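You operate a simulated robot arm through the tools that you are given. There is no shell and no other tool. Be economical: measure what you need, move in short steps, check, and stop when the job is done.

Carry out the task below with a simulated two-armed robot. There is one attempt and no reset: what you move stays moved.

JOB
Put the wax jar on the upper shelf of the oil rack. Take the tape from the top of stand five and put it in the yellow tray. Put the carton on the top of table five away on the third shelf from the bottom of the stock rack. Pick up the black brush from the top of stand six with one hand, pass it to the other hand and put it on the top shelf of the cooling rack. Take the red tube and put it on the top of the black plate. Fetch the white pad and set it on the label on the top shelf of the cooling rack. Open the black lid. The order is free. Set down upright: wax jar, carton, brush.
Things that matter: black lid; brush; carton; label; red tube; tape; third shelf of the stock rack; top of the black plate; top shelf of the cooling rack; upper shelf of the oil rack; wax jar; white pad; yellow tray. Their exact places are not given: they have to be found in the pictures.

The check looks at the end state, three seconds after you hand in, the way a careful person would. Anything else that was tipped, shoved, dropped, spilled or broken makes it a failure. A push-on lid holds only when it is set on centred and level and pressed home; a screw cap is set on level and turned clockwise until tight.

ROBOT AND FRAMES
Two 7-joint arms with two-finger parallel grippers on one trunk, on a base that drives. Base frame: it is fixed to the floor where the robot stands at the start and does not move with it; the origin is under the middle of the robot, x ahead of it, y to its left, z up. Lengths are in mm, angles in rad, forces in N, time in s.
The left shoulder is at the start at [50, 168, 1032], the right one opposite. With the tool pointing down near the work surface each hand reaches from about 100 to 660 mm from the robot's upright axis, wherever it stands, measured 20 degrees to its own side. Places, roughly: black lid [6200, -3800, 900]; brush [4000, 0, 750]; carton [1500, 1000, 1000]; label [1250, -3500, 1000]; red tube (3x2x3 cm) [3600, -3400, 900]; tape (7x7x3 cm) [700, -100, 700]; third shelf of the stock rack [-900, 100, 1200]; top of the black plate (14x14 cm) [4200, -3540, 900]; top shelf of the cooling rack [1100, -3400, 1000]; upper shelf of the oil rack (81x16 cm) [-940, 2200, 1260]; wax jar [500, 0, 750]; white pad (6x4x4 cm) [4100, -3400, 900]; yellow tray [750, 0, 750]. Payload 1.57 kg a hand.
The tool frame of a hand sits at the grasp point between the pads (the TCP): z along the fingers, y along the line on which they close. The tips reach 30 mm beyond it. Largest opening 80 mm; finger width 17, thickness 12; the body of the gripper, 40 by 82 mm, starts 80 mm behind the TCP.
Orientation is that of the tool frame in the base frame, as a unit quaternion [w, x, y, z]. With the fingers straight down and closing along the base's y, the tool's x points along the base's -x, its y along +y and its z along -z.

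CONTROLS
- The arms move only by the tool apply_moves. It takes "left_targets", "right_targets" or both (then of equal length, played together; a hand with none holds still); each is one flat list of numbers, 7 for each row, row after row: the shift along the base's x, y, z in units of 20 mm (1.0 is 20 mm), then the turn, a rotation vector about the base's x, y, z in units of 8 degrees (1.0 is 8 degrees), then the opening, from 0 (shut) to 1 (fully open). In form: [x, y, z, ax, ay, az, claw, x, y, z, ax, ay, az, claw, ...]. A call has 1 to 20 rows; each row shifts and turns the commanded pose from where the row before left it. A call with a number of a shift or a turn outside -1 to 1 is refused whole. Rows are played at 5 a second. More than 50 mm and 0.15 rad between two rows, or a gripper value outside its range, and nothing of the call is played. Where a pose cannot be reached the arm comes as near as it can. A force on the tool above 40 N (or 10 N above the force at the start of the call, whichever is more), or a blocked arm, ends the call early, and 0.2 s more pass. The fingers move at their own pace (about 45 mm/s each) and stop on an object; they squeeze with about 38 N. The grip force told is the motor's: it shows also when the fingers shut on nothing. Time passes only in rows, and 0.2 s behind the last, so rows that do not move let the fingers close. The reply holds the time, the measured pose of the TCP, the force on the tool along the base axes, the opening and the grip force, in the units named above and with some noise, with the torque about the TCP (base axes, N m) and any sound that the robot's microphone picked up, and new pictures: "views" is both (left out), scene, wrist or none (wrist: the cameras of the hands that moved).
- Cameras (640 x 400 px; columns grow to the right, rows downward): "scene" is now at [31.2, -77.3, 1219.1]; the picture's right is [-0.99, -0.17, 0.00], its down [-0.13, 0.77, -0.62] and it looks along [0.11, -0.61, -0.78] (base axes); focal length 214 px, centre (320, 200). "left" rides on the left gripper at [72, 7, -122] in its tool frame; the picture's right is [-0.09, 1.00, 0.00], its down [-0.84, -0.08, -0.54] and it looks along [-0.54, -0.05, 0.84] (tool axes); focal length 238 px, centre (320, 200). "right" rides on the right gripper at [72, -7, -122] in its tool frame; the picture's right is [0.09, 1.00, 0.00], its down [-0.84, 0.08, -0.54] and it looks along [-0.54, 0.05, 0.84] (tool axes); focal length 238 px, centre (320, 200).
- slide_trunk(by): slides the trunk up (or, below 0, down) by that many mm; the arms and the scene camera ride with it, the base frame stays. It gives what a move gives, with no picture.
- drive_base(legs): drives the robot by 1 to 6 legs, each [ahead, left, turn to the left] in mm, mm and rad, along the robot's own axes; the way and the turn of a leg run together, so that a leg with both is an arc; at most 1500 mm and 3.142 rad a leg. The arms and the cameras ride along, it lands a little off, and it stops where it bumps. It gives what a move gives, and a new picture of the scene camera.
- turn_head(pan, tilt): turns the head with the scene camera to pan (to the left, within 1.396 rad either way) and tilt (down, from -0.506 to 1.204), counted from straight ahead of the robot. It gives what a move gives, and a new picture of the scene camera.
- probe_pixels(camera, pixels): for up to 12 pixels [column, row] of the newest picture of that camera ("zoom" is the newest enlarged one), the place [x, y, z] in the base frame of the surface seen there, good to about 2 mm, but the place of the scene camera against the robot may be out by one fixed shift of up to 25 mm in any direction. It takes no simulated time.
- enlarge(camera, box): a new picture of the part [left, top, right, bottom] of that camera's present view, enlarged. It takes no simulated time.
- finish_job(): hands the job in; it is judged then, once.

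Keep the steps short. Do not move on a guess: measure, check each grasp and each placing, and mend mistakes. In all there are 138 turns and 260 pictures (those below and enlarged ones count). Leave the grippers open and the arms clear of the work at the hand-in unless told otherwise, and finish with a single line.

The tools are called after "Request:" as a command line: name --argument value ..., lists and objects as JSON in quotes. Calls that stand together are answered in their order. apply_moves: Moves the arms, as the interface text tells. Its arguments: {"type":"object","properties":{"left_targets":{"type":"array","items":{"type":"number"}},"right_targets":{"type":"array","items":{"type":"number"}},"views":{"type":"string","enum":["both","scene","wrist","none"]}},"required":[]} The other tools are called the same way: slide_trunk (by) slides the trunk up or down; drive_base (legs) drives the base; turn_head (pan, tilt) turns the head that bears the scene camera; probe_pixels (camera, pixels) gives the place of the surface under pixels of a picture; enlarge (camera, box) takes an enlarged picture of a part of a camera's view; finish_job () hands the job in.

At the start:

```text
time: 0.0
left_ee_pos: [472.0, 33.9, 999.9]
left_orientation: [0.0, 0.0, 1.0, -0.001]
left_ft_force: [0.3, 0.1, 0.6]
left_torque: [0.0, 0.0, -0.01]
left_gripper_width: 80.3
left_grip_force: 0.1
right_ee_pos: [462.3, -362.7, 1000.2]
right_orientation: [0.001, 0.0, 1.0, 0.0]
right_ft_force: [-0.2, -0.3, 0.7]
right_torque: [0.0, 0.0, -0.01]
right_gripper_width: 80.1
right_grip_force: 0.1
trunk travel left (down, up): [-200.0, 243.0]
robot x, y, heading: [2.3, 1.9, -0.002]
head pan, tilt: [-1.4, 0.899]
```

scene: 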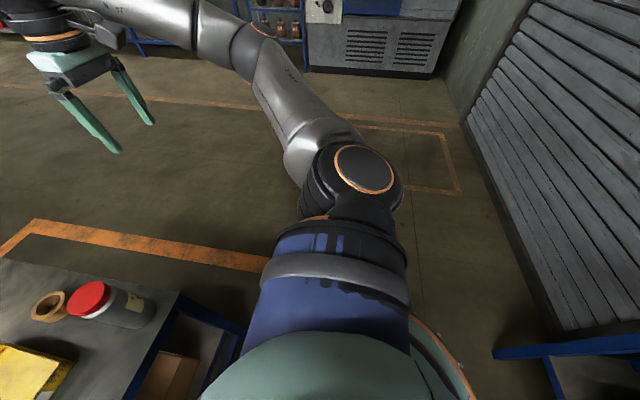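
right: 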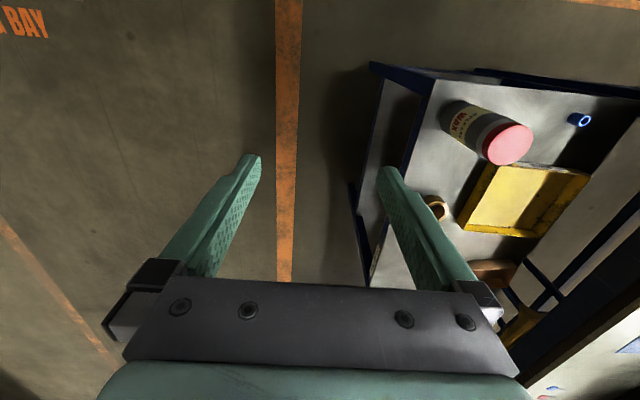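
left: 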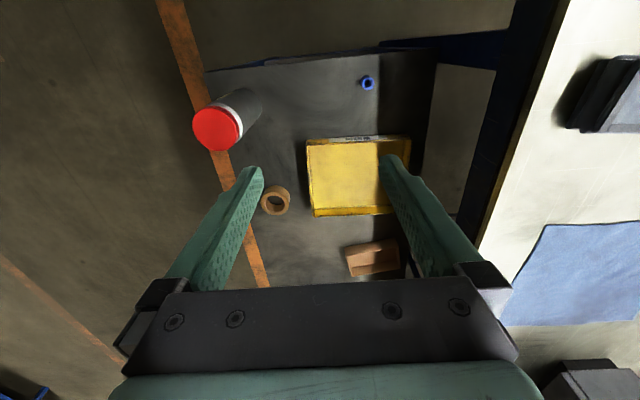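

I see stand five ahead with a wax jar (red lid), tape and yellow tray. I turn the head to look ahead and measure them.

Request:
turn_head --pan 0 --tilt 0.8

Request:
probe_pixels --camera "left" --pixels '[[218, 130], [250, 100], [276, 188], [276, 212], [265, 200], [288, 198], [276, 230], [310, 145], [355, 185], [315, 213], [385, 210], [367, 83]]'

```text
time: 1.5
left_ee_pos: [473.2, 33.9, 999.7]
left_orientation: [0.0, 0.0, 1.0, 0.001]
left_ft_force: [0.3, -0.8, 1.1]
left_torque: [0.0, -0.03, 0.02]
left_gripper_width: 79.9
left_grip_force: 0.0
right_ee_pos: [463.7, -363.2, 999.2]
right_orientation: [0.001, 0.0, 1.0, -0.001]
right_ft_force: [0.7, 0.2, -0.6]
right_torque: [-0.02, 0.03, 0.04]
right_gripper_width: 79.9
right_grip_force: 0.0
trunk travel left (down, up): [-200.0, 243.0]
robot x, y, heading: [1.4, 2.5, 0.003]
head pan, tilt: [0.0, 0.799]
```

scene: 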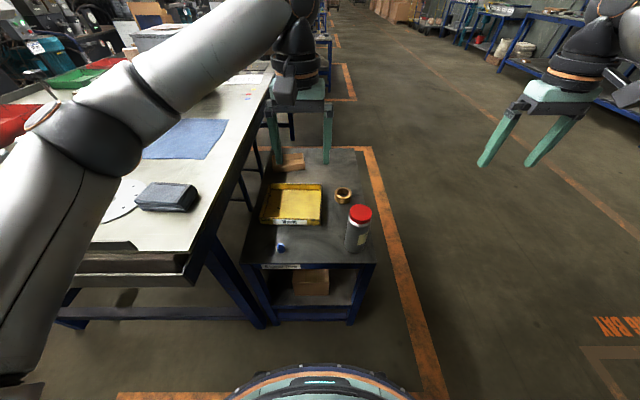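

```text
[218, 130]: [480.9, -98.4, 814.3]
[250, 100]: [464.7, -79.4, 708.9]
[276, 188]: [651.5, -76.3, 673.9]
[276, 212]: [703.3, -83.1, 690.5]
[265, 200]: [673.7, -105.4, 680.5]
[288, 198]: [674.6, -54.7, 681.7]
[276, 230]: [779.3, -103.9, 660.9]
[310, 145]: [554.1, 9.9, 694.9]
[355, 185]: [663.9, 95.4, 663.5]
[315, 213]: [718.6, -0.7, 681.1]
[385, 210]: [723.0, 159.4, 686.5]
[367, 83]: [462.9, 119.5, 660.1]
```

Request:
enlarge --camera "left" --box '[180, 60, 430, 290]'

Request:
enlarge --camera "scene" --box '[230, 130, 390, 330]'

```text
1.74 times, centred on (305, 175) of left
```

zoom: 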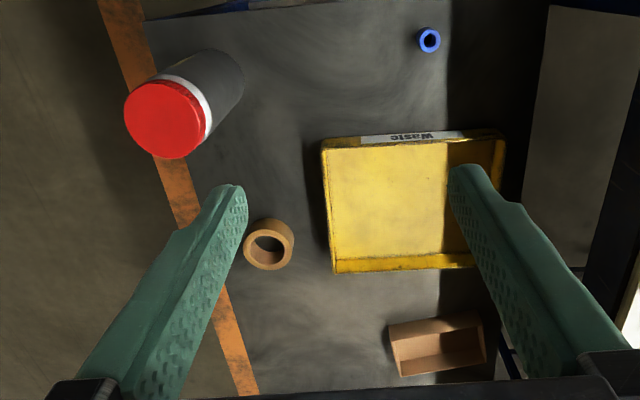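

```text
2.00 times, centred on (310, 230) of scene
```

zoom: 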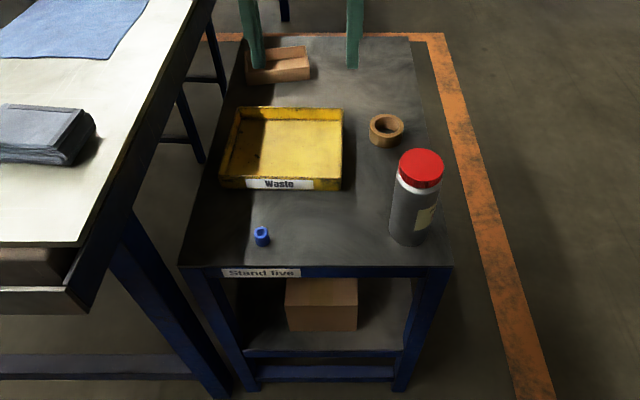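

Request:
probe_pixels --camera "zoom" --pixels '[[372, 124], [401, 124], [386, 116], [386, 144], [400, 168], [442, 168], [421, 152], [421, 186], [408, 240], [320, 262], [440, 262], [285, 150]]'

Request:
probe_pixels --camera "left" --pixels '[[218, 112], [218, 145], [198, 130], [236, 130], [266, 197], [288, 197], [276, 187], [276, 204], [310, 213], [355, 211], [408, 145], [380, 140]]'

```text
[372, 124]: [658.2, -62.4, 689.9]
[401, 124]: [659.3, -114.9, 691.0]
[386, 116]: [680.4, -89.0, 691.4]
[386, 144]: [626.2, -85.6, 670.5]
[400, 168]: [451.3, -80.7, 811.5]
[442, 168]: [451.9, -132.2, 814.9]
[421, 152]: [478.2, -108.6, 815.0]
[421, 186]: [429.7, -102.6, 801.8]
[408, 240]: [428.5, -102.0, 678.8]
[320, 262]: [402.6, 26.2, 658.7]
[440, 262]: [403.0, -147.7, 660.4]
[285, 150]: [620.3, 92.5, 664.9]
```

```text
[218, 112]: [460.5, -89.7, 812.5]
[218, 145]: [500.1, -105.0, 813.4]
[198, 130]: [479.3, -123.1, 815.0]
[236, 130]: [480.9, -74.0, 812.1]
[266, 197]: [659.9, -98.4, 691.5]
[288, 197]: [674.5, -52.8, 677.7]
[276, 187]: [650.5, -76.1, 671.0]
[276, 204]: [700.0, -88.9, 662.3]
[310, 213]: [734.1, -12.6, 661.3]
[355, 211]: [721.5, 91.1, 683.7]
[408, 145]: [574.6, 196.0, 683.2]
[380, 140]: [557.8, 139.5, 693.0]
```

Request:
probe_pixels --camera "scene" --pixels '[[320, 366], [320, 380], [250, 385], [400, 385], [270, 340], [120, 290], [190, 280], [240, 310], [350, 322]]'

```text
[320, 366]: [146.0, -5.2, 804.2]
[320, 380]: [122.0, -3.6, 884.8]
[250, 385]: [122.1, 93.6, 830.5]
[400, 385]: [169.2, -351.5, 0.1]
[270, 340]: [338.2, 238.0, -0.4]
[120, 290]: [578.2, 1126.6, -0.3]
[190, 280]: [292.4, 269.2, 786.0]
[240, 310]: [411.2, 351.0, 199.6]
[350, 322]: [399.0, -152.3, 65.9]
```

Tape centre ≈(678,-79), top 690; jar ≈(480,-98), top 814; tray ≈(645,90). I drive 60 mm ahead for reach.

Request:
drive_base --legs '[[60, 0, 0]]'

```text
time: 2.5
left_ee_pos: [531.9, 34.6, 1000.5]
left_orientation: [-0.001, 0.0, 1.0, 0.0]
left_ft_force: [-0.2, 0.3, 0.3]
left_torque: [-0.01, 0.0, 0.01]
left_gripper_width: 80.0
left_grip_force: 0.1
right_ee_pos: [521.9, -363.0, 1000.1]
right_orientation: [0.0, 0.0, 1.0, -0.001]
right_ft_force: [0.3, 0.3, -0.5]
right_torque: [0.01, -0.01, 0.02]
right_gripper_width: 80.3
right_grip_force: 0.0
trunk travel left (down, up): [-200.0, 243.0]
robot x, y, heading: [59.3, 2.6, 0.003]
head pan, tilt: [0.0, 0.799]
```

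scene: 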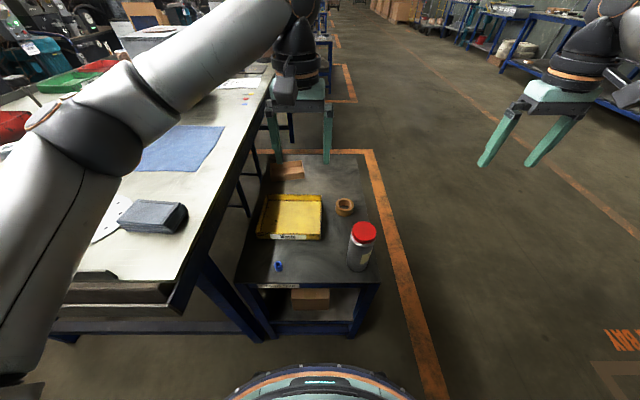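

Now the right hand goes above the tape while the left moves aside.

Request:
apply_moves --right_targets '[0.52, 0.947, -0.8, 0, 0, 0, 1, 0.52, 0.947, -0.8, 0, 0, 0, 1, 0.52, 0.947, -0.8, 0, 0, 0, 1, 0.52, 0.947, -0.8, 0, 0, 0, 1, 0.52, 0.947, -0.8, 0, 0, 0, 1, 0.52, 0.947, -0.8, 0, 0, 0, 1, 0.52, 0.947, -0.8, 0, 0, 0, 1, 0.52, 0.947, -0.8, 0, 0, 0, 1, 0.52, 0.947, -0.8, 0, 0, 0, 1, 0.52, 0.947, -0.8, 0, 0, 0, 1, 0.52, 0.947, -0.8, 0, 0, 0, 1, 0.52, 0.947, -0.8, 0, 0, 0, 1, 0.52, 0.947, -0.8, 0, 0, 0, 1, 0.52, 0.947, -0.8, 0, 0, 0, 1, 0.52, 0.947, -0.8, 0, 0, 0, 1]' --left_targets '[0, 1, 0, 0, 0, 0, 1, 0, 1, 0, 0, 0, 0, 1, 0, 1, 0, 0, 0, 0, 1, 0, 1, 0, 0, 0, 0, 1, 0, 1, 0, 0, 0, 0, 1, 0, 1, 0, 0, 0, 0, 1, 0, 1, 0, 0, 0, 0, 1, 0, 1, 0, 0, 0, 0, 1, 0, 0, 0, 0, 0, 0, 1, 0, 0, 0, 0, 0, 0, 1, 0, 0, 0, 0, 0, 0, 1, 0, 0, 0, 0, 0, 0, 1, 0, 0, 0, 0, 0, 0, 1, 0, 0, 0, 0, 0, 0, 1, 0, 0, 0, 0, 0, 0, 1]'

```text
time: 5.7
left_ee_pos: [532.4, 194.3, 1001.0]
left_orientation: [-0.001, 0.0, 1.0, 0.0]
left_ft_force: [0.9, 0.7, -0.1]
left_torque: [0.02, 0.0, 0.01]
left_gripper_width: 79.8
left_grip_force: 0.1
right_ee_pos: [666.8, -85.4, 759.0]
right_orientation: [0.001, 0.001, 1.0, 0.0]
right_ft_force: [-0.2, -0.6, -0.1]
right_torque: [0.02, -0.03, 0.02]
right_gripper_width: 80.1
right_grip_force: 0.0
right hand out of reach, approached as far as the arm can: row 15
trunk travel left (down, up): [-200.0, 243.0]
robot x, y, heading: [58.4, -1.5, 0.002]
head pan, tilt: [0.0, 0.799]
```

scene: 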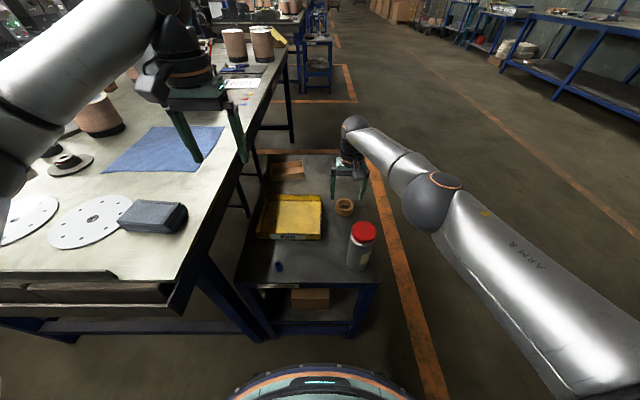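
right: 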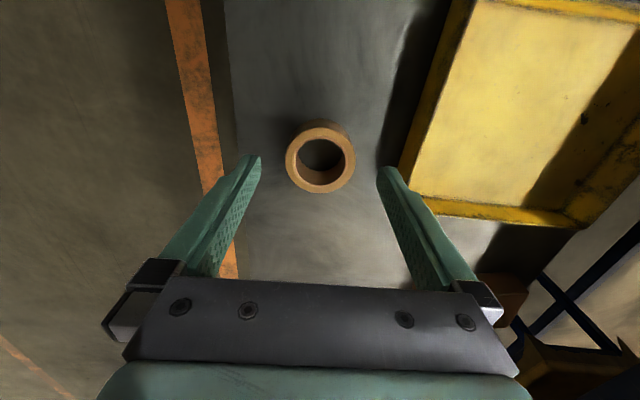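
left: 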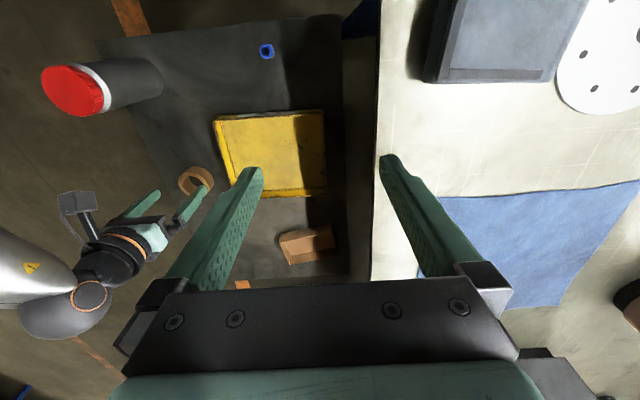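

Request:
probe_pixels --camera "right" --pixels '[[320, 127], [320, 187], [289, 157], [351, 157], [410, 185], [470, 10], [560, 215], [500, 120]]'

Request:
drive_base --legs '[[80, 0, 0]]'

```text
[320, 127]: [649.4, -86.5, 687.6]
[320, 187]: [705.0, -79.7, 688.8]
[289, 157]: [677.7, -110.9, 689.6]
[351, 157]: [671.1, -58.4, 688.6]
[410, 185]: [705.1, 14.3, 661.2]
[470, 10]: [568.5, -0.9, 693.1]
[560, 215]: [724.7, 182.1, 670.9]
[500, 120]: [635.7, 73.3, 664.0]
```

```text
time: 6.8
left_ee_pos: [615.7, 192.2, 1001.5]
left_orientation: [0.0, 0.001, 1.0, 0.0]
left_ft_force: [-0.1, 0.0, 0.7]
left_torque: [0.01, 0.02, 0.03]
left_gripper_width: 79.8
left_grip_force: 0.0
right_ee_pos: [749.2, -86.8, 759.2]
right_orientation: [0.0, 0.001, 1.0, -0.001]
right_ft_force: [0.8, 0.9, -0.1]
right_torque: [0.0, 0.0, -0.04]
right_gripper_width: 80.2
right_grip_force: 0.1
trunk travel left (down, up): [-200.0, 243.0]
robot x, y, heading: [139.4, 4.3, -0.002]
head pan, tilt: [0.0, 0.799]
```

scene: 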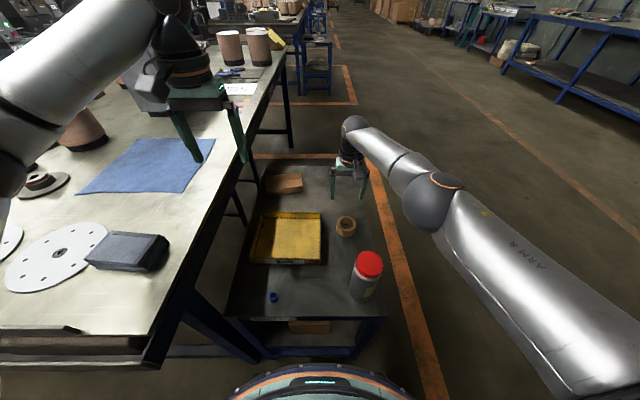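

Tape centre (676,-84). Move back 73 mm and lower to z≈695.

Request:
apply_moves --right_targets '[-0.91, 0.03, 0, 0, 0, 0, 1, -0.91, 0.03, 0, 0, 0, 0, 1, -0.91, 0.03, 0, 0, 0, 0, 1, -0.91, 0.04, 0, 0, 0, 0, 1, 0, 0, 0, 0, 0, 0, 1]' --views "wrist"

```text
time: 8.0
left_ee_pos: [616.6, 192.3, 1001.9]
left_orientation: [0.0, 0.001, 1.0, 0.0]
left_ft_force: [-0.2, 0.0, -1.1]
left_torque: [0.02, -0.01, -0.03]
left_gripper_width: 80.0
left_grip_force: 0.1
right_ee_pos: [672.9, -85.2, 757.5]
right_orientation: [-0.001, 0.001, 1.0, 0.001]
right_ft_force: [0.7, 0.6, 1.3]
right_torque: [-0.07, 0.03, -0.01]
right_gripper_width: 80.2
right_grip_force: 0.1
trunk travel left (down, up): [-200.0, 243.0]
robot x, y, heading: [142.2, -2.3, -0.001]
head pan, tilt: [0.0, 0.799]
```

right: 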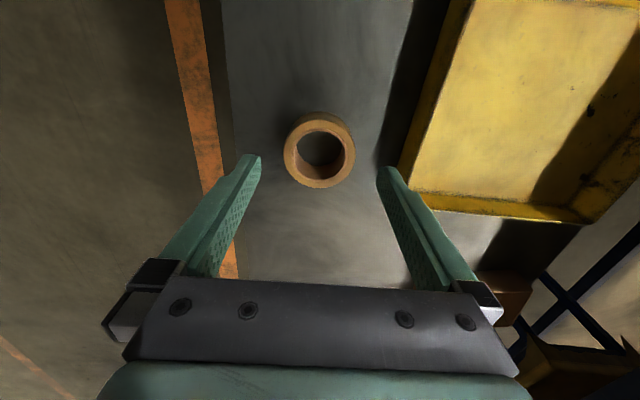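

Fine alignment; lower 62 mm and close.

Request:
apply_moves --right_targets '[0.05, 0, -0.8, 0, 0, 0, 1, 0.05, 0, -0.8, 0, 0, 0, 1, 0, 0, -0.8, 0, 0, 0, 1, 0, 0, -0.7, 0, 0, 0, 1, 0, 0, 0, 0, 0, 0, 0.5, 0, 0, 0, 0, 0, 0, 0.3, 0, 0, 0, 0, 0, 0, 0.3, 0, 0, 0, 0, 0, 0, 0.3]' --views "wrist"

```text
time: 9.8
left_ee_pos: [616.5, 192.3, 1001.7]
left_orientation: [-0.001, 0.001, 1.0, 0.0]
left_ft_force: [0.5, 0.0, 0.8]
left_torque: [-0.01, 0.01, 0.01]
left_gripper_width: 80.2
left_grip_force: 0.0
right_ee_pos: [677.1, -86.5, 696.5]
right_orientation: [-0.001, 0.0, 1.0, 0.0]
right_ft_force: [-0.5, 0.4, -0.3]
right_torque: [0.02, 0.05, -0.02]
right_gripper_width: 60.4
right_grip_force: 37.9
trunk travel left (down, up): [-200.0, 243.0]
robot x, y, heading: [138.8, 1.9, -0.004]
head pan, tilt: [0.0, 0.799]
```

right: 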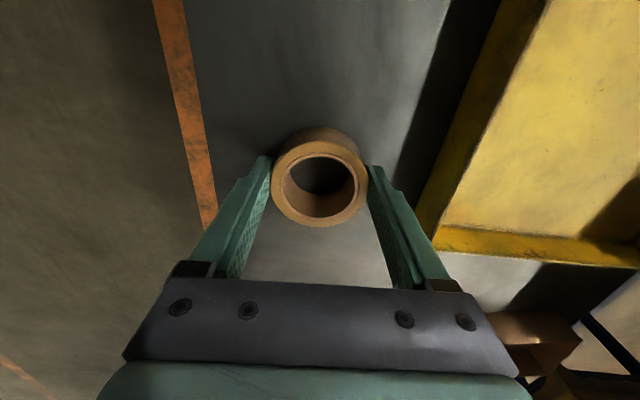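

Gripped (60 mm). Lift, carry to the tray interior centre (640,85), with the left moving out of the way.

Request:
apply_moves --right_targets '[0, 0, 0.8, 0, 0, 0, 0.3, 0, 0, 0.8, 0, 0, 0, 0.3, 0, 0, 0.8, 0, 0, 0, 0.3, 0, 0, 0.8, 0, 0, 0, 0.3, -0.18, 0.86, 0, 0, 0, 0, 0.3, -0.18, 0.86, 0, 0, 0, 0, 0.3, -0.18, 0.86, 0, 0, 0, 0, 0.3, -0.18, 0.86, 0, 0, 0, 0, 0.3, -0.18, 0.86, 0, 0, 0, 0, 0.3, -0.18, 0.86, 0, 0, 0, 0, 0.3, -0.18, 0.86, 0, 0, 0, 0, 0.3, -0.18, 0.86, 0, 0, 0, 0, 0.3, -0.18, 0.86, 0, 0, 0, 0, 0.3, -0.18, 0.86, 0, 0, 0, 0, 0.3, 0, 0, 0, 0, 0, 0, 0.3]' --left_targets '[-1, 1, 0, 0, 0, 0, 1, -1, 1, 0, 0, 0, 0, 1, -1, 1, 0, 0, 0, 0, 1, -1, 1, 0, 0, 0, 0, 1, -1, 1, 0, 0, 0, 0, 1, -1, 0, 0, 0, 0, 0, 1, 0, 0, 0, 0, 0, 0, 1, 0, 0, 0, 0, 0, 0, 1, 0, 0, 0, 0, 0, 0, 1, 0, 0, 0, 0, 0, 0, 1, 0, 0, 0, 0, 0, 0, 1, 0, 0, 0, 0, 0, 0, 1, 0, 0, 0, 0, 0, 0, 1, 0, 0, 0, 0, 0, 0, 1, 0, 0, 0, 0, 0, 0, 1]' --views "both"

```text
time: 13.0
left_ee_pos: [495.0, 291.8, 999.5]
left_orientation: [0.0, 0.001, 1.0, 0.0]
left_ft_force: [-0.8, 0.1, -0.4]
left_torque: [0.0, -0.02, 0.0]
left_gripper_width: 80.2
left_grip_force: 0.0
right_ee_pos: [641.8, 87.4, 762.3]
right_orientation: [0.0, 0.0, 1.0, 0.0]
right_ft_force: [-1.0, -0.7, 0.1]
right_torque: [-0.01, -0.02, 0.02]
right_gripper_width: 60.4
right_grip_force: 37.7
trunk travel left (down, up): [-200.0, 243.0]
robot x, y, heading: [141.0, 1.6, -0.003]
head pan, tilt: [0.0, 0.799]
```

scene: 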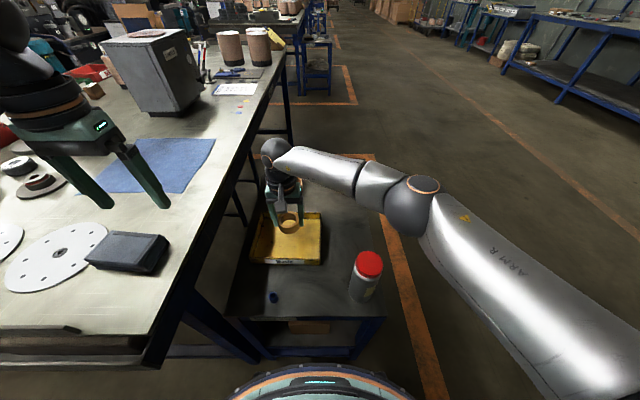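
right: 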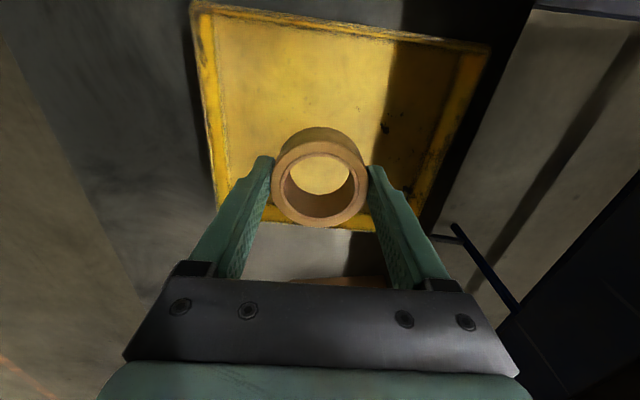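
left: 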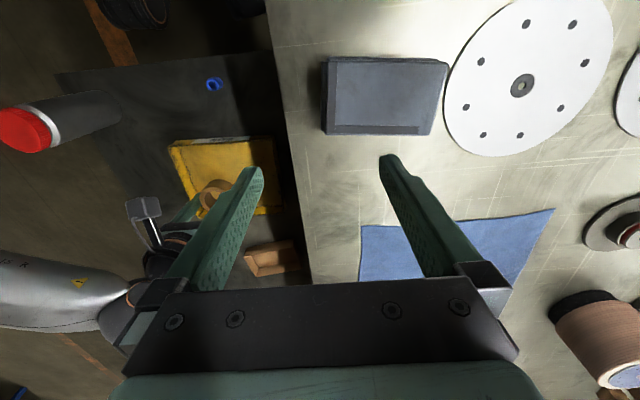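

Request:
apply_moves --right_targets '[0, 0, -0.8, 0, 0, 0, 0.3, 0, 0, -0.8, 0, 0, 0, 0.3, 0, 0, -0.8, 0, 0, 0, 0.3, 0, 0, -0.6, 0, 0, 0, 0.3, 0, 0, 0, 0, 0, 0, 0.3, 0, 0, 0, 0, 0, 0, 1, 0, 0, 0, 0, 0, 0, 1, 0, 0, 0, 0, 0, 0, 1, 0, 0, 0.8, 0, 0, 0, 1, 0, 0, 0.8, 0, 0, 0, 1, 0, 0, 0.8, 0, 0, 0, 1, 0, 0, 0.8, 0, 0, 0, 1, 0, 0, 0.8, 0, 0, 0, 1]' --views "wrist"

```text
time: 15.8
left_ee_pos: [495.3, 291.2, 1000.0]
left_orientation: [0.0, 0.001, 1.0, 0.0]
left_ft_force: [0.1, 0.7, 0.1]
left_torque: [0.01, -0.01, -0.03]
left_gripper_width: 80.1
left_grip_force: 0.1
right_ee_pos: [642.0, 89.3, 780.6]
right_orientation: [-0.001, 0.001, 1.0, 0.0]
right_ft_force: [0.0, 0.6, 0.0]
right_torque: [-0.01, 0.0, -0.02]
right_gripper_width: 80.1
right_grip_force: 0.0
trunk travel left (down, up): [-200.0, 243.0]
robot x, y, heading: [136.7, 0.7, 0.002]
head pan, tilt: [0.0, 0.799]
```

right: 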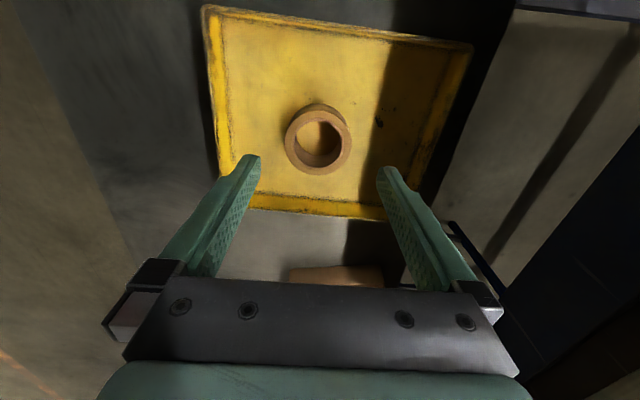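

Tape rests in the tray. Raise the right arm clear, then look left/back for the oil rack and table five.

Request:
apply_moves --right_targets '[0, 0, 1, 0, 0, 0, 1, 0, 0, 1, 0, 0, 0, 1, 0, 0, 1, 0, 0, 0, 1, 0, -1, 1, 0, 0, 0, 1, 0, -1, 1, 0, 0, 0, 1, -0.5, -1, 1, 0, 0, 0, 1, -0.5, -1, 1, 0, 0, 0, 1, -0.5, -1, 1, 0, 0, 0, 1, -0.5, -1, 1, 0, 0, 0, 1, -0.5, -1, 0, 0, 0, 0, 1, -0.5, -1, 0, 0, 0, 0, 1, -0.5, -1, 0, 0, 0, 0, 1, -0.5, -1, 0, 0, 0, 0, 1, -0.5, -1, 0, 0, 0, 0, 1, -0.5, -1, 0, 0, 0, 0, 1, -0.5, -1, 0, 0, 0, 0, 1]' --views "none"

Request:
turn_head --pan 1.39 --tilt 0.3

```text
time: 19.2
left_ee_pos: [495.0, 291.6, 999.3]
left_orientation: [0.0, 0.001, 1.0, 0.001]
left_ft_force: [-0.1, -0.9, -0.7]
left_torque: [0.02, 0.03, 0.02]
left_gripper_width: 79.9
left_grip_force: 0.1
right_ee_pos: [529.5, -173.6, 960.8]
right_orientation: [0.0, 0.0, 1.0, 0.0]
right_ft_force: [0.1, -0.5, 0.2]
right_torque: [0.01, 0.01, -0.01]
right_gripper_width: 80.1
right_grip_force: 0.1
trunk travel left (down, up): [-200.0, 243.0]
robot x, y, heading: [138.9, 0.5, 0.003]
head pan, tilt: [0.0, 0.799]
```

```text
time: 20.7
left_ee_pos: [495.6, 292.4, 999.6]
left_orientation: [0.0, 0.001, 1.0, 0.0]
left_ft_force: [0.8, -0.4, -0.1]
left_torque: [0.02, -0.01, 0.0]
left_gripper_width: 80.1
left_grip_force: 0.0
right_ee_pos: [530.8, -174.6, 959.4]
right_orientation: [0.0, 0.001, 1.0, 0.0]
right_ft_force: [0.6, 0.1, -0.6]
right_torque: [-0.01, -0.02, 0.03]
right_gripper_width: 80.1
right_grip_force: 0.0
trunk travel left (down, up): [-200.0, 243.0]
robot x, y, heading: [138.9, 3.0, -0.004]
head pan, tilt: [1.389, 0.3]
```

scene: 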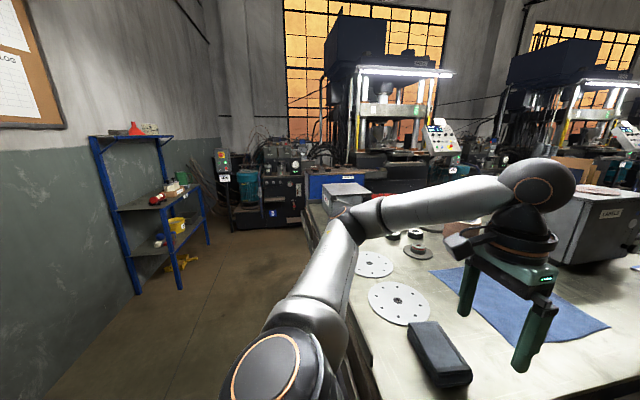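

Request:
enlarge --camera "scene" --box '[80, 110, 220, 300]'

Request:
probe_pixels --camera "scene" --pixels '[[95, 137], [170, 140], [125, 207], [180, 192], [137, 254], [140, 290], [208, 240], [160, 330], [185, 140], [150, 137]]'

```text
2.11 times, centred on (150, 205) of scene
```

zoom: 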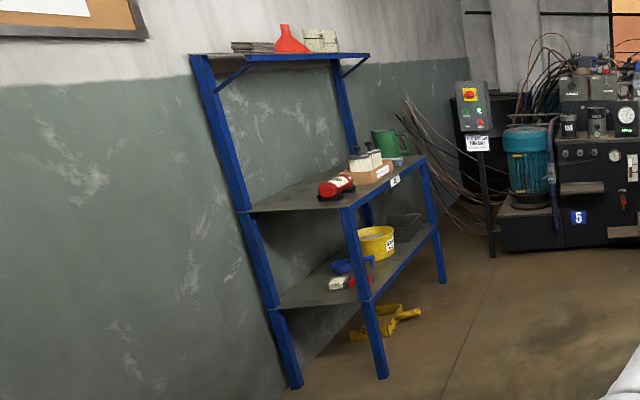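

```text
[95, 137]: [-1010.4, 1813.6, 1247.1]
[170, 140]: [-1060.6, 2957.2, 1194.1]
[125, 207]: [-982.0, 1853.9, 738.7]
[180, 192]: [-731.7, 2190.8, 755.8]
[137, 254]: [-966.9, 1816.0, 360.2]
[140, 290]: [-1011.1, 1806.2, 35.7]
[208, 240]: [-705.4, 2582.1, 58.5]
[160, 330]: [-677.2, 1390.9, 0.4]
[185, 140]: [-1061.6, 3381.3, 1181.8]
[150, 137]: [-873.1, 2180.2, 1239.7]
```

Oil rack's upper shelf is the top board (z≈1260), open above. I'll grasp the jar tilted 60° toward horizontal. Drive back 140 first.

Request:
drive_base --legs '[[-140, 0, 0]]'

Request:
apply_moves --right_targets '[-0.09, 0.475, -0.69, 0, -0.94, 0, 1, -0.09, 0.475, -0.69, 0, -0.94, 0, 1, -0.09, 0.475, -0.69, 0, -0.94, 0, 1, -0.09, 0.475, -0.69, 0, -0.94, 0, 1, -0.09, 0.475, -0.69, 0, -0.94, 0, 1, -0.09, 0.475, -0.69, 0, -0.94, 0, 1, -0.09, 0.475, -0.69, 0, -0.94, 0, 1, -0.09, 0.475, -0.69, 0, -0.92, 0, 1, 0, 0, 0, 0, 0, 0, 1]' --views "wrist"

```text
time: 22.0
left_ee_pos: [359.5, 292.6, 999.1]
left_orientation: [0.0, 0.002, 1.0, 0.0]
left_ft_force: [0.0, 0.3, 0.3]
left_torque: [0.01, 0.0, 0.02]
left_gripper_width: 79.9
left_grip_force: 0.0
right_ee_pos: [394.4, -171.7, 959.5]
right_orientation: [0.0, 0.002, 1.0, -0.001]
right_ft_force: [0.4, 0.3, -0.2]
right_torque: [0.0, 0.01, 0.01]
right_gripper_width: 79.8
right_grip_force: 0.1
trunk travel left (down, up): [-200.0, 243.0]
robot x, y, heading: [5.5, -1.9, -0.007]
head pan, tilt: [1.389, 0.3]
```

scene: 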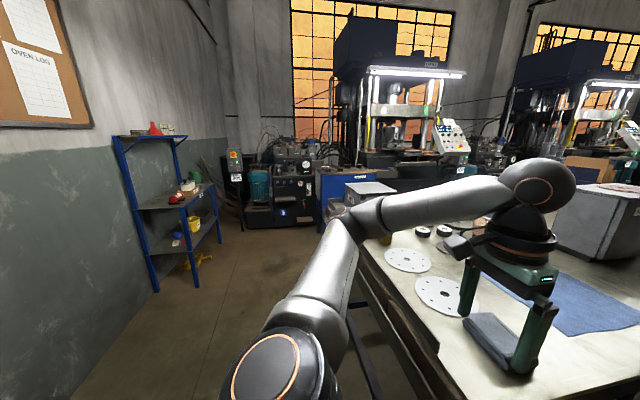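

```text
time: 24.0
left_ee_pos: [358.2, 291.3, 1000.1]
left_orientation: [0.001, 0.001, 1.0, 0.0]
left_ft_force: [-0.3, 0.3, -0.3]
left_torque: [-0.03, 0.0, -0.01]
left_gripper_width: 80.0
left_grip_force: 0.1
right_ee_pos: [388.0, -93.4, 849.6]
right_orientation: [0.5, 0.001, 0.866, 0.001]
right_ft_force: [0.2, -0.8, 0.7]
right_torque: [-0.02, -0.01, 0.01]
right_gripper_width: 79.8
right_grip_force: 0.0
right hand out of reach, approached as far as the arm can: row 7
trunk travel left (down, up): [-200.0, 243.0]
robot x, y, heading: [5.0, -0.3, -0.0]
head pan, tilt: [1.389, 0.3]
```

right: 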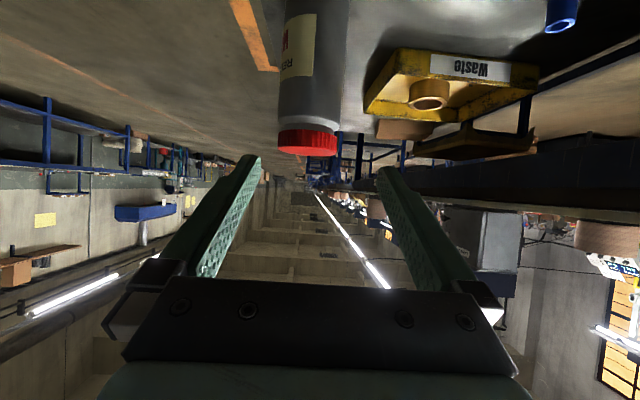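

Request:
probe_pixels --camera "right" --pixels '[[307, 145], [283, 142], [333, 142], [290, 110], [310, 80], [335, 80], [284, 80], [310, 20]]'

```text
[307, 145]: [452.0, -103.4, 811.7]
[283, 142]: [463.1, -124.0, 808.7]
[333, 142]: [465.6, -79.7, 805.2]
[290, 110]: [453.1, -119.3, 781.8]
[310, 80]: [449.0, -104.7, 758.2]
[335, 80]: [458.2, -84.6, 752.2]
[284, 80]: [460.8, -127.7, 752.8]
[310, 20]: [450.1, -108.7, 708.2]
```

Jar axis ≈(477,-103). Align, then advance along the tool axis to TCP (477,-103,768).

Request:
apply_moves --right_targets '[0, -0.25, -0.8, 0, 0, 0, 1, 0, -0.25, -0.8, 0, 0, 0, 1, 0.87, 0, -0.5, 0, 0, 0, 1, 0.87, 0, -0.5, 0, 0, 0, 1, 0.87, 0, -0.5, 0, 0, 0, 1, 0.87, 0, -0.5, 0, 0, 0, 1, 0.87, 0, -0.5, 0, 0, 0, 1, 0, 0, 0, 0, 0, 0, 1]' --views "wrist"

```text
time: 25.8
left_ee_pos: [359.1, 291.4, 1000.1]
left_orientation: [0.0, 0.002, 1.0, 0.0]
left_ft_force: [0.5, 0.1, -0.6]
left_torque: [-0.01, 0.0, -0.01]
left_gripper_width: 79.9
left_grip_force: 0.0
right_ee_pos: [471.8, -104.9, 764.7]
right_orientation: [0.5, 0.001, 0.866, 0.001]
right_ft_force: [0.4, 0.2, 0.7]
right_torque: [0.03, 0.0, -0.02]
right_gripper_width: 80.0
right_grip_force: 0.3
trunk travel left (down, up): [-200.0, 243.0]
robot x, y, heading: [3.3, -0.3, -0.003]
head pan, tilt: [1.389, 0.3]
```

right: 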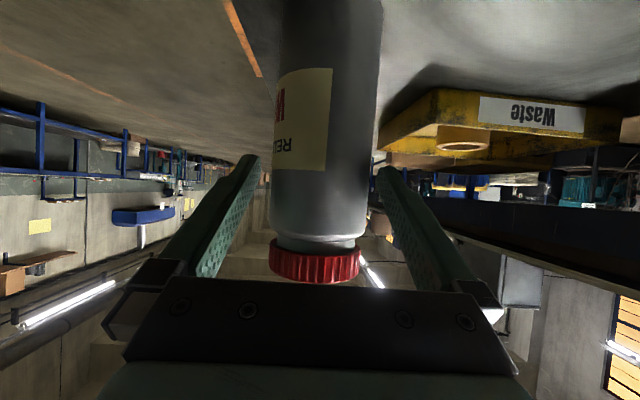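

Request:
apply_moves --right_targets '[0.2, 0, 0, 0, 0, 0, 0.6, 0, 0, 0, 0, 0, 0, 0.3, 0, 0, 0, 0, 0, 0, 0.3, 0, 0, 0, 0, 0, 0, 0.3, 0, 0, 0, 0, 0, 0, 0.3, 0, 0, 0.5, 0, 0, 0, 0.3, 0, 0, 0.5, 0, 0, 0, 0.3, 0, 0, 0.8, 0, 0, 0, 0.3]' --views "wrist"

```text
time: 27.6
left_ee_pos: [359.4, 292.5, 1000.9]
left_orientation: [0.0, 0.001, 1.0, 0.0]
left_ft_force: [-0.7, -0.1, 0.0]
left_torque: [-0.02, -0.03, -0.01]
left_gripper_width: 79.9
left_grip_force: 0.0
right_ee_pos: [477.1, -103.4, 800.5]
right_orientation: [0.5, 0.001, 0.866, 0.0]
right_ft_force: [0.3, -0.1, -3.2]
right_torque: [-0.02, 0.07, -0.01]
right_gripper_width: 58.5
right_grip_force: 37.9
trunk travel left (down, up): [-200.0, 243.0]
robot x, y, heading: [3.1, -2.5, -0.003]
head pan, tilt: [1.389, 0.3]
```

right: 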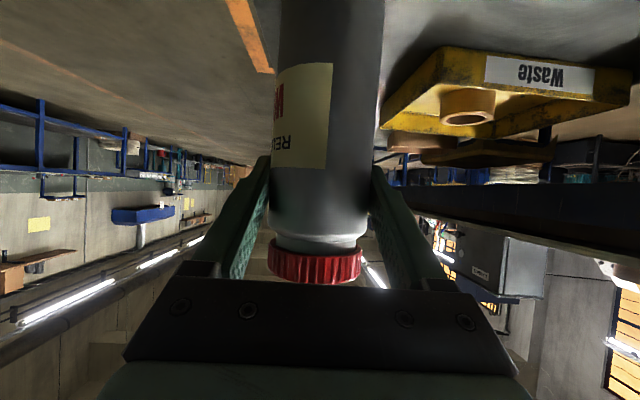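

Jar held (58.5 mm). Lift to z≈950, draw in both hands, then drive back.

Request:
apply_moves --right_targets '[0, 0, 1, 0, 0, 0, 0.3, 0, 0, 1, 0, 0, 0, 0.3, 0, 0, 1, 0, 0, 0, 0.3, 0, 0, 1, 0, 0, 0, 0.3, 0, -0.7, 1, 0, 0, 0, 0.3, 0, -0.7, 1, 0, 0, 0, 0.3, 0, -0.7, 1, 0, 0, 0, 0.3, 0, -0.7, 1, 0, 0, 0, 0.3]' --left_targets '[0, 0, 0.5, 0, 0, 0, 1, 0, 0, 0.5, 0, 0, 0, 1, 0, 0, 0.5, 0, 0, 0, 1, 0, -0.5, 0, 0, 0, 0, 1, 0, -0.5, 0, 0, 0, 0, 1, 0, -0.5, 0, 0, 0, 0, 1, 0, -0.5, 0, 0, 0, 0, 1, 0, -0.5, 0, 0, 0, 0, 1]' --views "none"

Request:
drive_base --legs '[[-220, 0, 0], [0, 0, 0.8]]'

```text
time: 29.4
left_ee_pos: [358.6, 241.9, 1031.1]
left_orientation: [0.0, 0.001, 1.0, 0.0]
left_ft_force: [-0.7, 0.2, -0.6]
left_torque: [-0.01, 0.0, -0.05]
left_gripper_width: 79.9
left_grip_force: 0.1
right_ee_pos: [477.8, -157.7, 961.1]
right_orientation: [0.499, 0.001, 0.866, 0.0]
right_ft_force: [0.0, 0.4, -4.8]
right_torque: [-0.01, -0.01, 0.05]
right_gripper_width: 58.8
right_grip_force: 37.8
trunk travel left (down, up): [-200.0, 243.0]
robot x, y, heading: [6.9, 1.7, -0.001]
head pan, tilt: [1.389, 0.3]
```

```text
time: 33.2
left_ee_pos: [-148.5, 423.9, 1030.7]
left_orientation: [0.001, -0.388, 0.922, -0.001]
left_ft_force: [-0.4, 0.6, 0.1]
left_torque: [-0.03, -0.02, 0.03]
left_gripper_width: 80.0
left_grip_force: 0.1
right_ee_pos: [223.8, 231.5, 961.7]
right_orientation: [0.46, -0.336, 0.798, 0.196]
right_ft_force: [0.3, 0.1, -4.6]
right_torque: [-0.04, 0.0, -0.04]
right_gripper_width: 58.6
right_grip_force: 38.0
trunk travel left (down, up): [-200.0, 243.0]
robot x, y, heading: [-219.3, 2.3, 0.796]
head pan, tilt: [1.389, 0.3]
```

scene: 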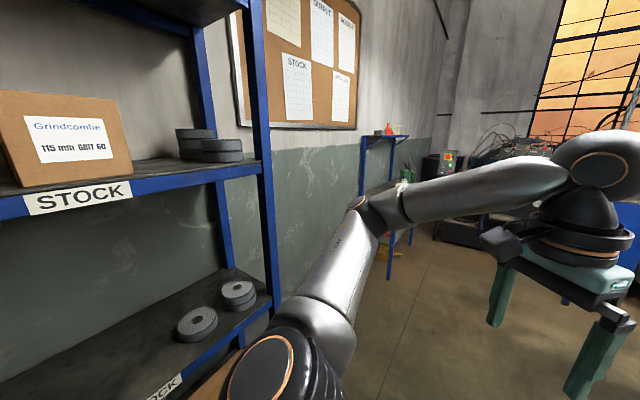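

Stock rack is close on the left. Measure its position and shelves.

Request:
probe_pixels --camera "scene" --pixels '[[268, 200], [262, 60], [270, 290], [190, 178], [30, 205], [240, 318], [150, 210], [60, 170], [230, 290], [210, 80], [150, 15], [40, 365]]'

```text
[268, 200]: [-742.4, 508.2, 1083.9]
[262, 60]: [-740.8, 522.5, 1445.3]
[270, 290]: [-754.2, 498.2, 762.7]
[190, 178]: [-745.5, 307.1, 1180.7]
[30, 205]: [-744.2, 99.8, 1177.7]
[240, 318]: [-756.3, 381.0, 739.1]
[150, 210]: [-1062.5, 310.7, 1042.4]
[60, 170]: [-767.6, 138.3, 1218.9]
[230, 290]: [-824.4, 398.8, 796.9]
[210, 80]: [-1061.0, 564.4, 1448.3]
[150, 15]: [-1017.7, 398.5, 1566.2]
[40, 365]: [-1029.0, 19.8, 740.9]
```

Request:
drive_base --legs '[[0, 0, 0.775], [1400, 0, 0]]'

Request:
slide_trunk --by 240

Request:
turn_head --pan 0.9 --tilt 0.35

```text
time: 37.8
left_ee_pos: [-477.1, 606.3, 1035.0]
left_orientation: [0.0, 0.729, -0.684, 0.002]
left_ft_force: [0.6, 0.6, -0.1]
left_torque: [-0.02, 0.01, -0.02]
left_gripper_width: 80.0
left_grip_force: 0.0
right_ee_pos: [-72.9, 740.3, 963.5]
right_orientation: [-0.344, 0.621, -0.603, -0.363]
right_ft_force: [0.4, -0.6, -3.3]
right_torque: [-0.02, 0.01, -0.03]
right_gripper_width: 58.6
right_grip_force: 38.0
trunk travel left (down, up): [-200.0, 243.0]
robot x, y, heading: [-220.6, 270.6, 1.604]
head pan, tilt: [1.389, 0.3]
stopped in leg 2: the robot was blocked; the commanded pose is now the measured one
```

scene: 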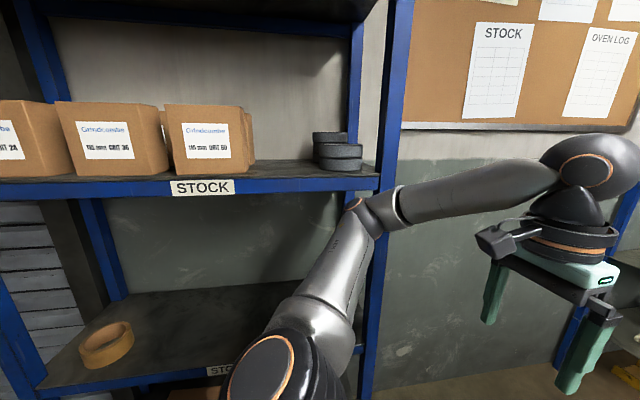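

```text
time: 38.7
left_ee_pos: [-476.5, 603.7, 1009.2]
left_orientation: [0.081, 0.736, -0.666, 0.093]
left_ft_force: [0.2, 0.3, -0.9]
left_torque: [-0.03, -0.02, 0.01]
left_gripper_width: 79.9
left_grip_force: 0.1
right_ee_pos: [-65.3, 749.8, 1006.9]
right_orientation: [-0.341, 0.625, -0.604, -0.358]
right_ft_force: [2.2, 1.6, -4.5]
right_torque: [-0.02, 0.02, 0.07]
right_gripper_width: 58.7
right_grip_force: 37.6
trunk travel left (down, up): [-246.0, 196.0]
robot x, y, heading: [-210.5, 268.3, 1.606]
head pan, tilt: [1.389, 0.3]
stopped: the arm was blocked; the commanded pose is now the measured one
```

```text
time: 39.6
left_ee_pos: [-477.3, 601.0, 1006.3]
left_orientation: [0.078, 0.734, -0.668, 0.091]
left_ft_force: [-0.7, 0.4, 0.3]
left_torque: [0.0, -0.01, 0.0]
left_gripper_width: 80.1
left_grip_force: 0.1
right_ee_pos: [-65.7, 747.4, 1006.6]
right_orientation: [-0.345, 0.623, -0.602, -0.361]
right_ft_force: [0.8, 1.0, -3.8]
right_torque: [-0.05, 0.01, -0.01]
right_gripper_width: 58.5
right_grip_force: 37.2
trunk travel left (down, up): [-246.0, 196.0]
robot x, y, heading: [-208.4, 268.4, 1.608]
head pan, tilt: [0.901, 0.351]
```

scene: 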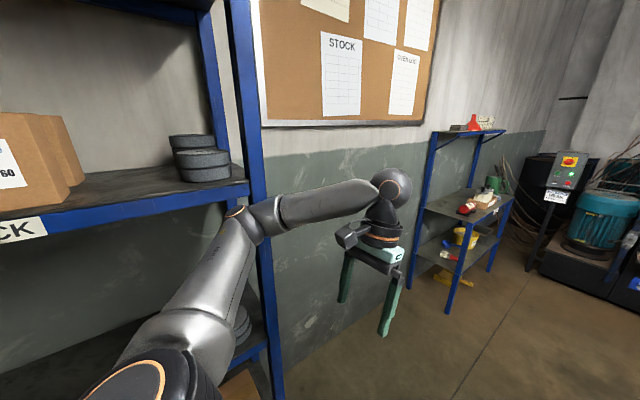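

The left elbow is poking into the stock rack. Lower the trunk back, back up a little and shift right away from it.

Request:
slide_trunk --by -40

Request:
drive_base --legs '[[-30, 0, 0], [0, -180, 0]]'

```text
time: 40.5
left_ee_pos: [-477.3, 600.5, 964.3]
left_orientation: [0.078, 0.736, -0.666, 0.093]
left_ft_force: [-0.3, 0.3, -0.1]
left_torque: [0.04, -0.01, 0.02]
left_gripper_width: 80.1
left_grip_force: 0.0
right_ee_pos: [-66.3, 746.6, 967.3]
right_orientation: [-0.344, 0.624, -0.602, -0.36]
right_ft_force: [0.4, 1.0, -4.4]
right_torque: [0.02, -0.03, -0.03]
right_gripper_width: 58.6
right_grip_force: 38.8
trunk travel left (down, up): [-206.0, 236.0]
robot x, y, heading: [-205.9, 265.3, 1.612]
head pan, tilt: [0.901, 0.351]
```

```text
time: 43.1
left_ee_pos: [-297.1, 578.8, 965.6]
left_orientation: [0.079, 0.734, -0.668, 0.093]
left_ft_force: [0.9, -0.9, 0.0]
left_torque: [-0.01, -0.05, 0.01]
left_gripper_width: 80.1
left_grip_force: 0.0
right_ee_pos: [114.3, 723.2, 966.9]
right_orientation: [-0.345, 0.624, -0.602, -0.359]
right_ft_force: [-0.3, 0.5, -3.7]
right_torque: [-0.01, -0.03, 0.0]
right_gripper_width: 58.6
right_grip_force: 38.4
trunk travel left (down, up): [-206.0, 236.0]
robot x, y, heading: [-23.1, 239.3, 1.612]
head pan, tilt: [0.901, 0.351]
```

scene: 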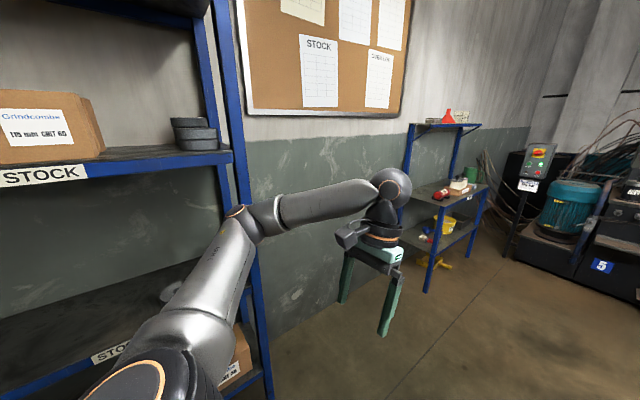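

Request:
apply_moves --left_targets '[0.6, 1, 0, 0, 0, 0, 1, 0.6, 1, 0, 0, 0, 0, 1, 0.6, 1, 0, 0, 0, 0, 1, 0.6, 1, 0, 0, 0, 0, 1, 0.6, 1, 0, 0, 0, 0, 1, 0.6, 1, 0, 0, 0, 0, 1, 0.6, 1, 0, 0, 0, 0, 1, 0.6, 1, 0, 0, 0, 0, 1]' --views "none"

Request:
turn_head --pan 1.39 --tilt 0.5

```text
time: 44.9
left_ee_pos: [-200.3, 742.6, 964.5]
left_orientation: [0.078, 0.735, -0.668, 0.093]
left_ft_force: [-0.4, 0.5, 0.2]
left_torque: [0.01, -0.01, 0.01]
left_gripper_width: 80.1
left_grip_force: 0.1
right_ee_pos: [113.8, 722.7, 966.3]
right_orientation: [-0.345, 0.624, -0.602, -0.359]
right_ft_force: [0.3, 0.2, -3.7]
right_torque: [-0.04, -0.01, 0.03]
right_gripper_width: 58.6
right_grip_force: 37.9
trunk travel left (down, up): [-206.0, 236.0]
robot x, y, heading: [-26.4, 245.3, 1.609]
head pan, tilt: [0.901, 0.351]
```

```text
time: 45.9
left_ee_pos: [-200.4, 741.3, 964.6]
left_orientation: [0.078, 0.735, -0.668, 0.093]
left_ft_force: [0.1, -0.1, 0.0]
left_torque: [0.01, -0.01, -0.01]
left_gripper_width: 80.2
left_grip_force: 0.1
right_ee_pos: [113.6, 723.5, 967.0]
right_orientation: [-0.345, 0.624, -0.603, -0.358]
right_ft_force: [1.1, 0.6, -4.8]
right_torque: [-0.02, 0.0, 0.02]
right_gripper_width: 58.4
right_grip_force: 37.8
trunk travel left (down, up): [-206.0, 236.0]
robot x, y, heading: [-28.6, 240.0, 1.608]
head pan, tilt: [1.389, 0.499]
```

scene: 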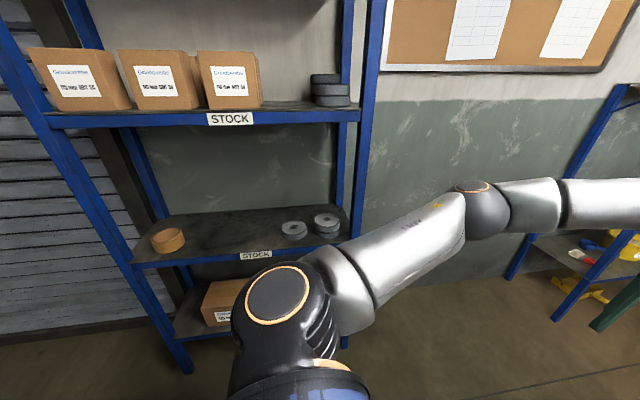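

Request:
drive_base --legs '[[300, 80, -0.04], [960, 0, 0]]'

Request:
slide_trunk --by 235

Request:
turn_head --pan 0.7 --tilt 0.35

```text
time: 52.5
left_ee_pos: [-248.6, 1982.6, 964.3]
left_orientation: [0.08, 0.718, -0.686, 0.091]
left_ft_force: [0.2, -0.3, 0.0]
left_torque: [-0.02, 0.02, 0.0]
left_gripper_width: 80.2
left_grip_force: 0.2
right_ee_pos: [63.7, 1950.1, 967.4]
right_orientation: [0.353, -0.609, 0.618, 0.35]
right_ft_force: [-0.2, 0.7, -4.1]
right_torque: [-0.02, 0.03, 0.02]
right_gripper_width: 58.8
right_grip_force: 38.4
trunk travel left (down, up): [-206.0, 236.0]
robot x, y, heading: [-93.5, 1476.7, 1.559]
head pan, tilt: [1.389, 0.499]
```

scene: 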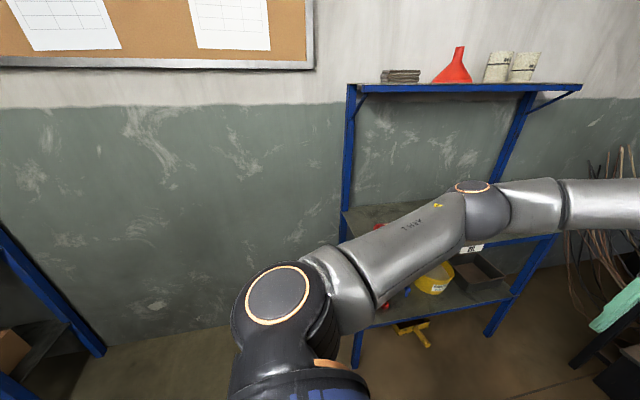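

```text
time: 54.9
left_ee_pos: [-246.7, 1983.3, 1199.5]
left_orientation: [0.079, 0.718, -0.686, 0.091]
left_ft_force: [0.2, 0.2, -0.3]
left_torque: [-0.01, 0.02, 0.02]
left_gripper_width: 80.1
left_grip_force: 0.0
right_ee_pos: [64.0, 1949.1, 1201.5]
right_orientation: [0.353, -0.609, 0.618, 0.35]
right_ft_force: [0.3, -0.5, -4.3]
right_torque: [-0.02, -0.01, 0.03]
right_gripper_width: 58.6
right_grip_force: 38.1
trunk travel left (down, up): [-441.0, 1.0]
robot x, y, heading: [-98.6, 1478.8, 1.555]
head pan, tilt: [1.389, 0.499]
```

```text
time: 56.0
left_ee_pos: [-246.7, 1983.9, 1200.0]
left_orientation: [0.08, 0.719, -0.685, 0.092]
left_ft_force: [0.2, -0.8, -0.4]
left_torque: [-0.02, -0.01, -0.02]
left_gripper_width: 80.0
left_grip_force: 0.0
right_ee_pos: [64.2, 1950.3, 1203.1]
right_orientation: [0.354, -0.609, 0.617, 0.351]
right_ft_force: [-0.4, -0.5, -3.3]
right_torque: [-0.06, -0.03, -0.04]
right_gripper_width: 58.7
right_grip_force: 38.3
trunk travel left (down, up): [-441.0, 1.0]
robot x, y, heading: [-95.9, 1475.8, 1.559]
head pan, tilt: [0.7, 0.351]
```

scene: 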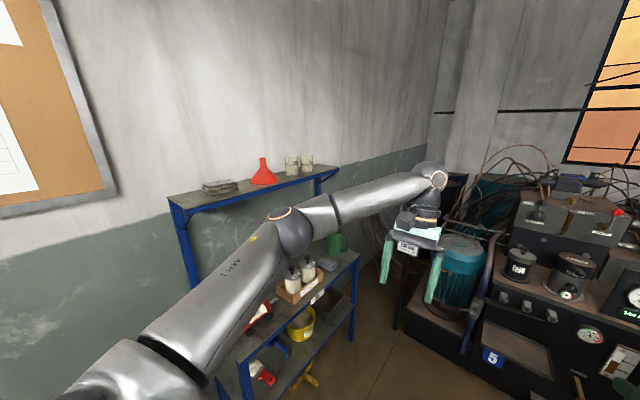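

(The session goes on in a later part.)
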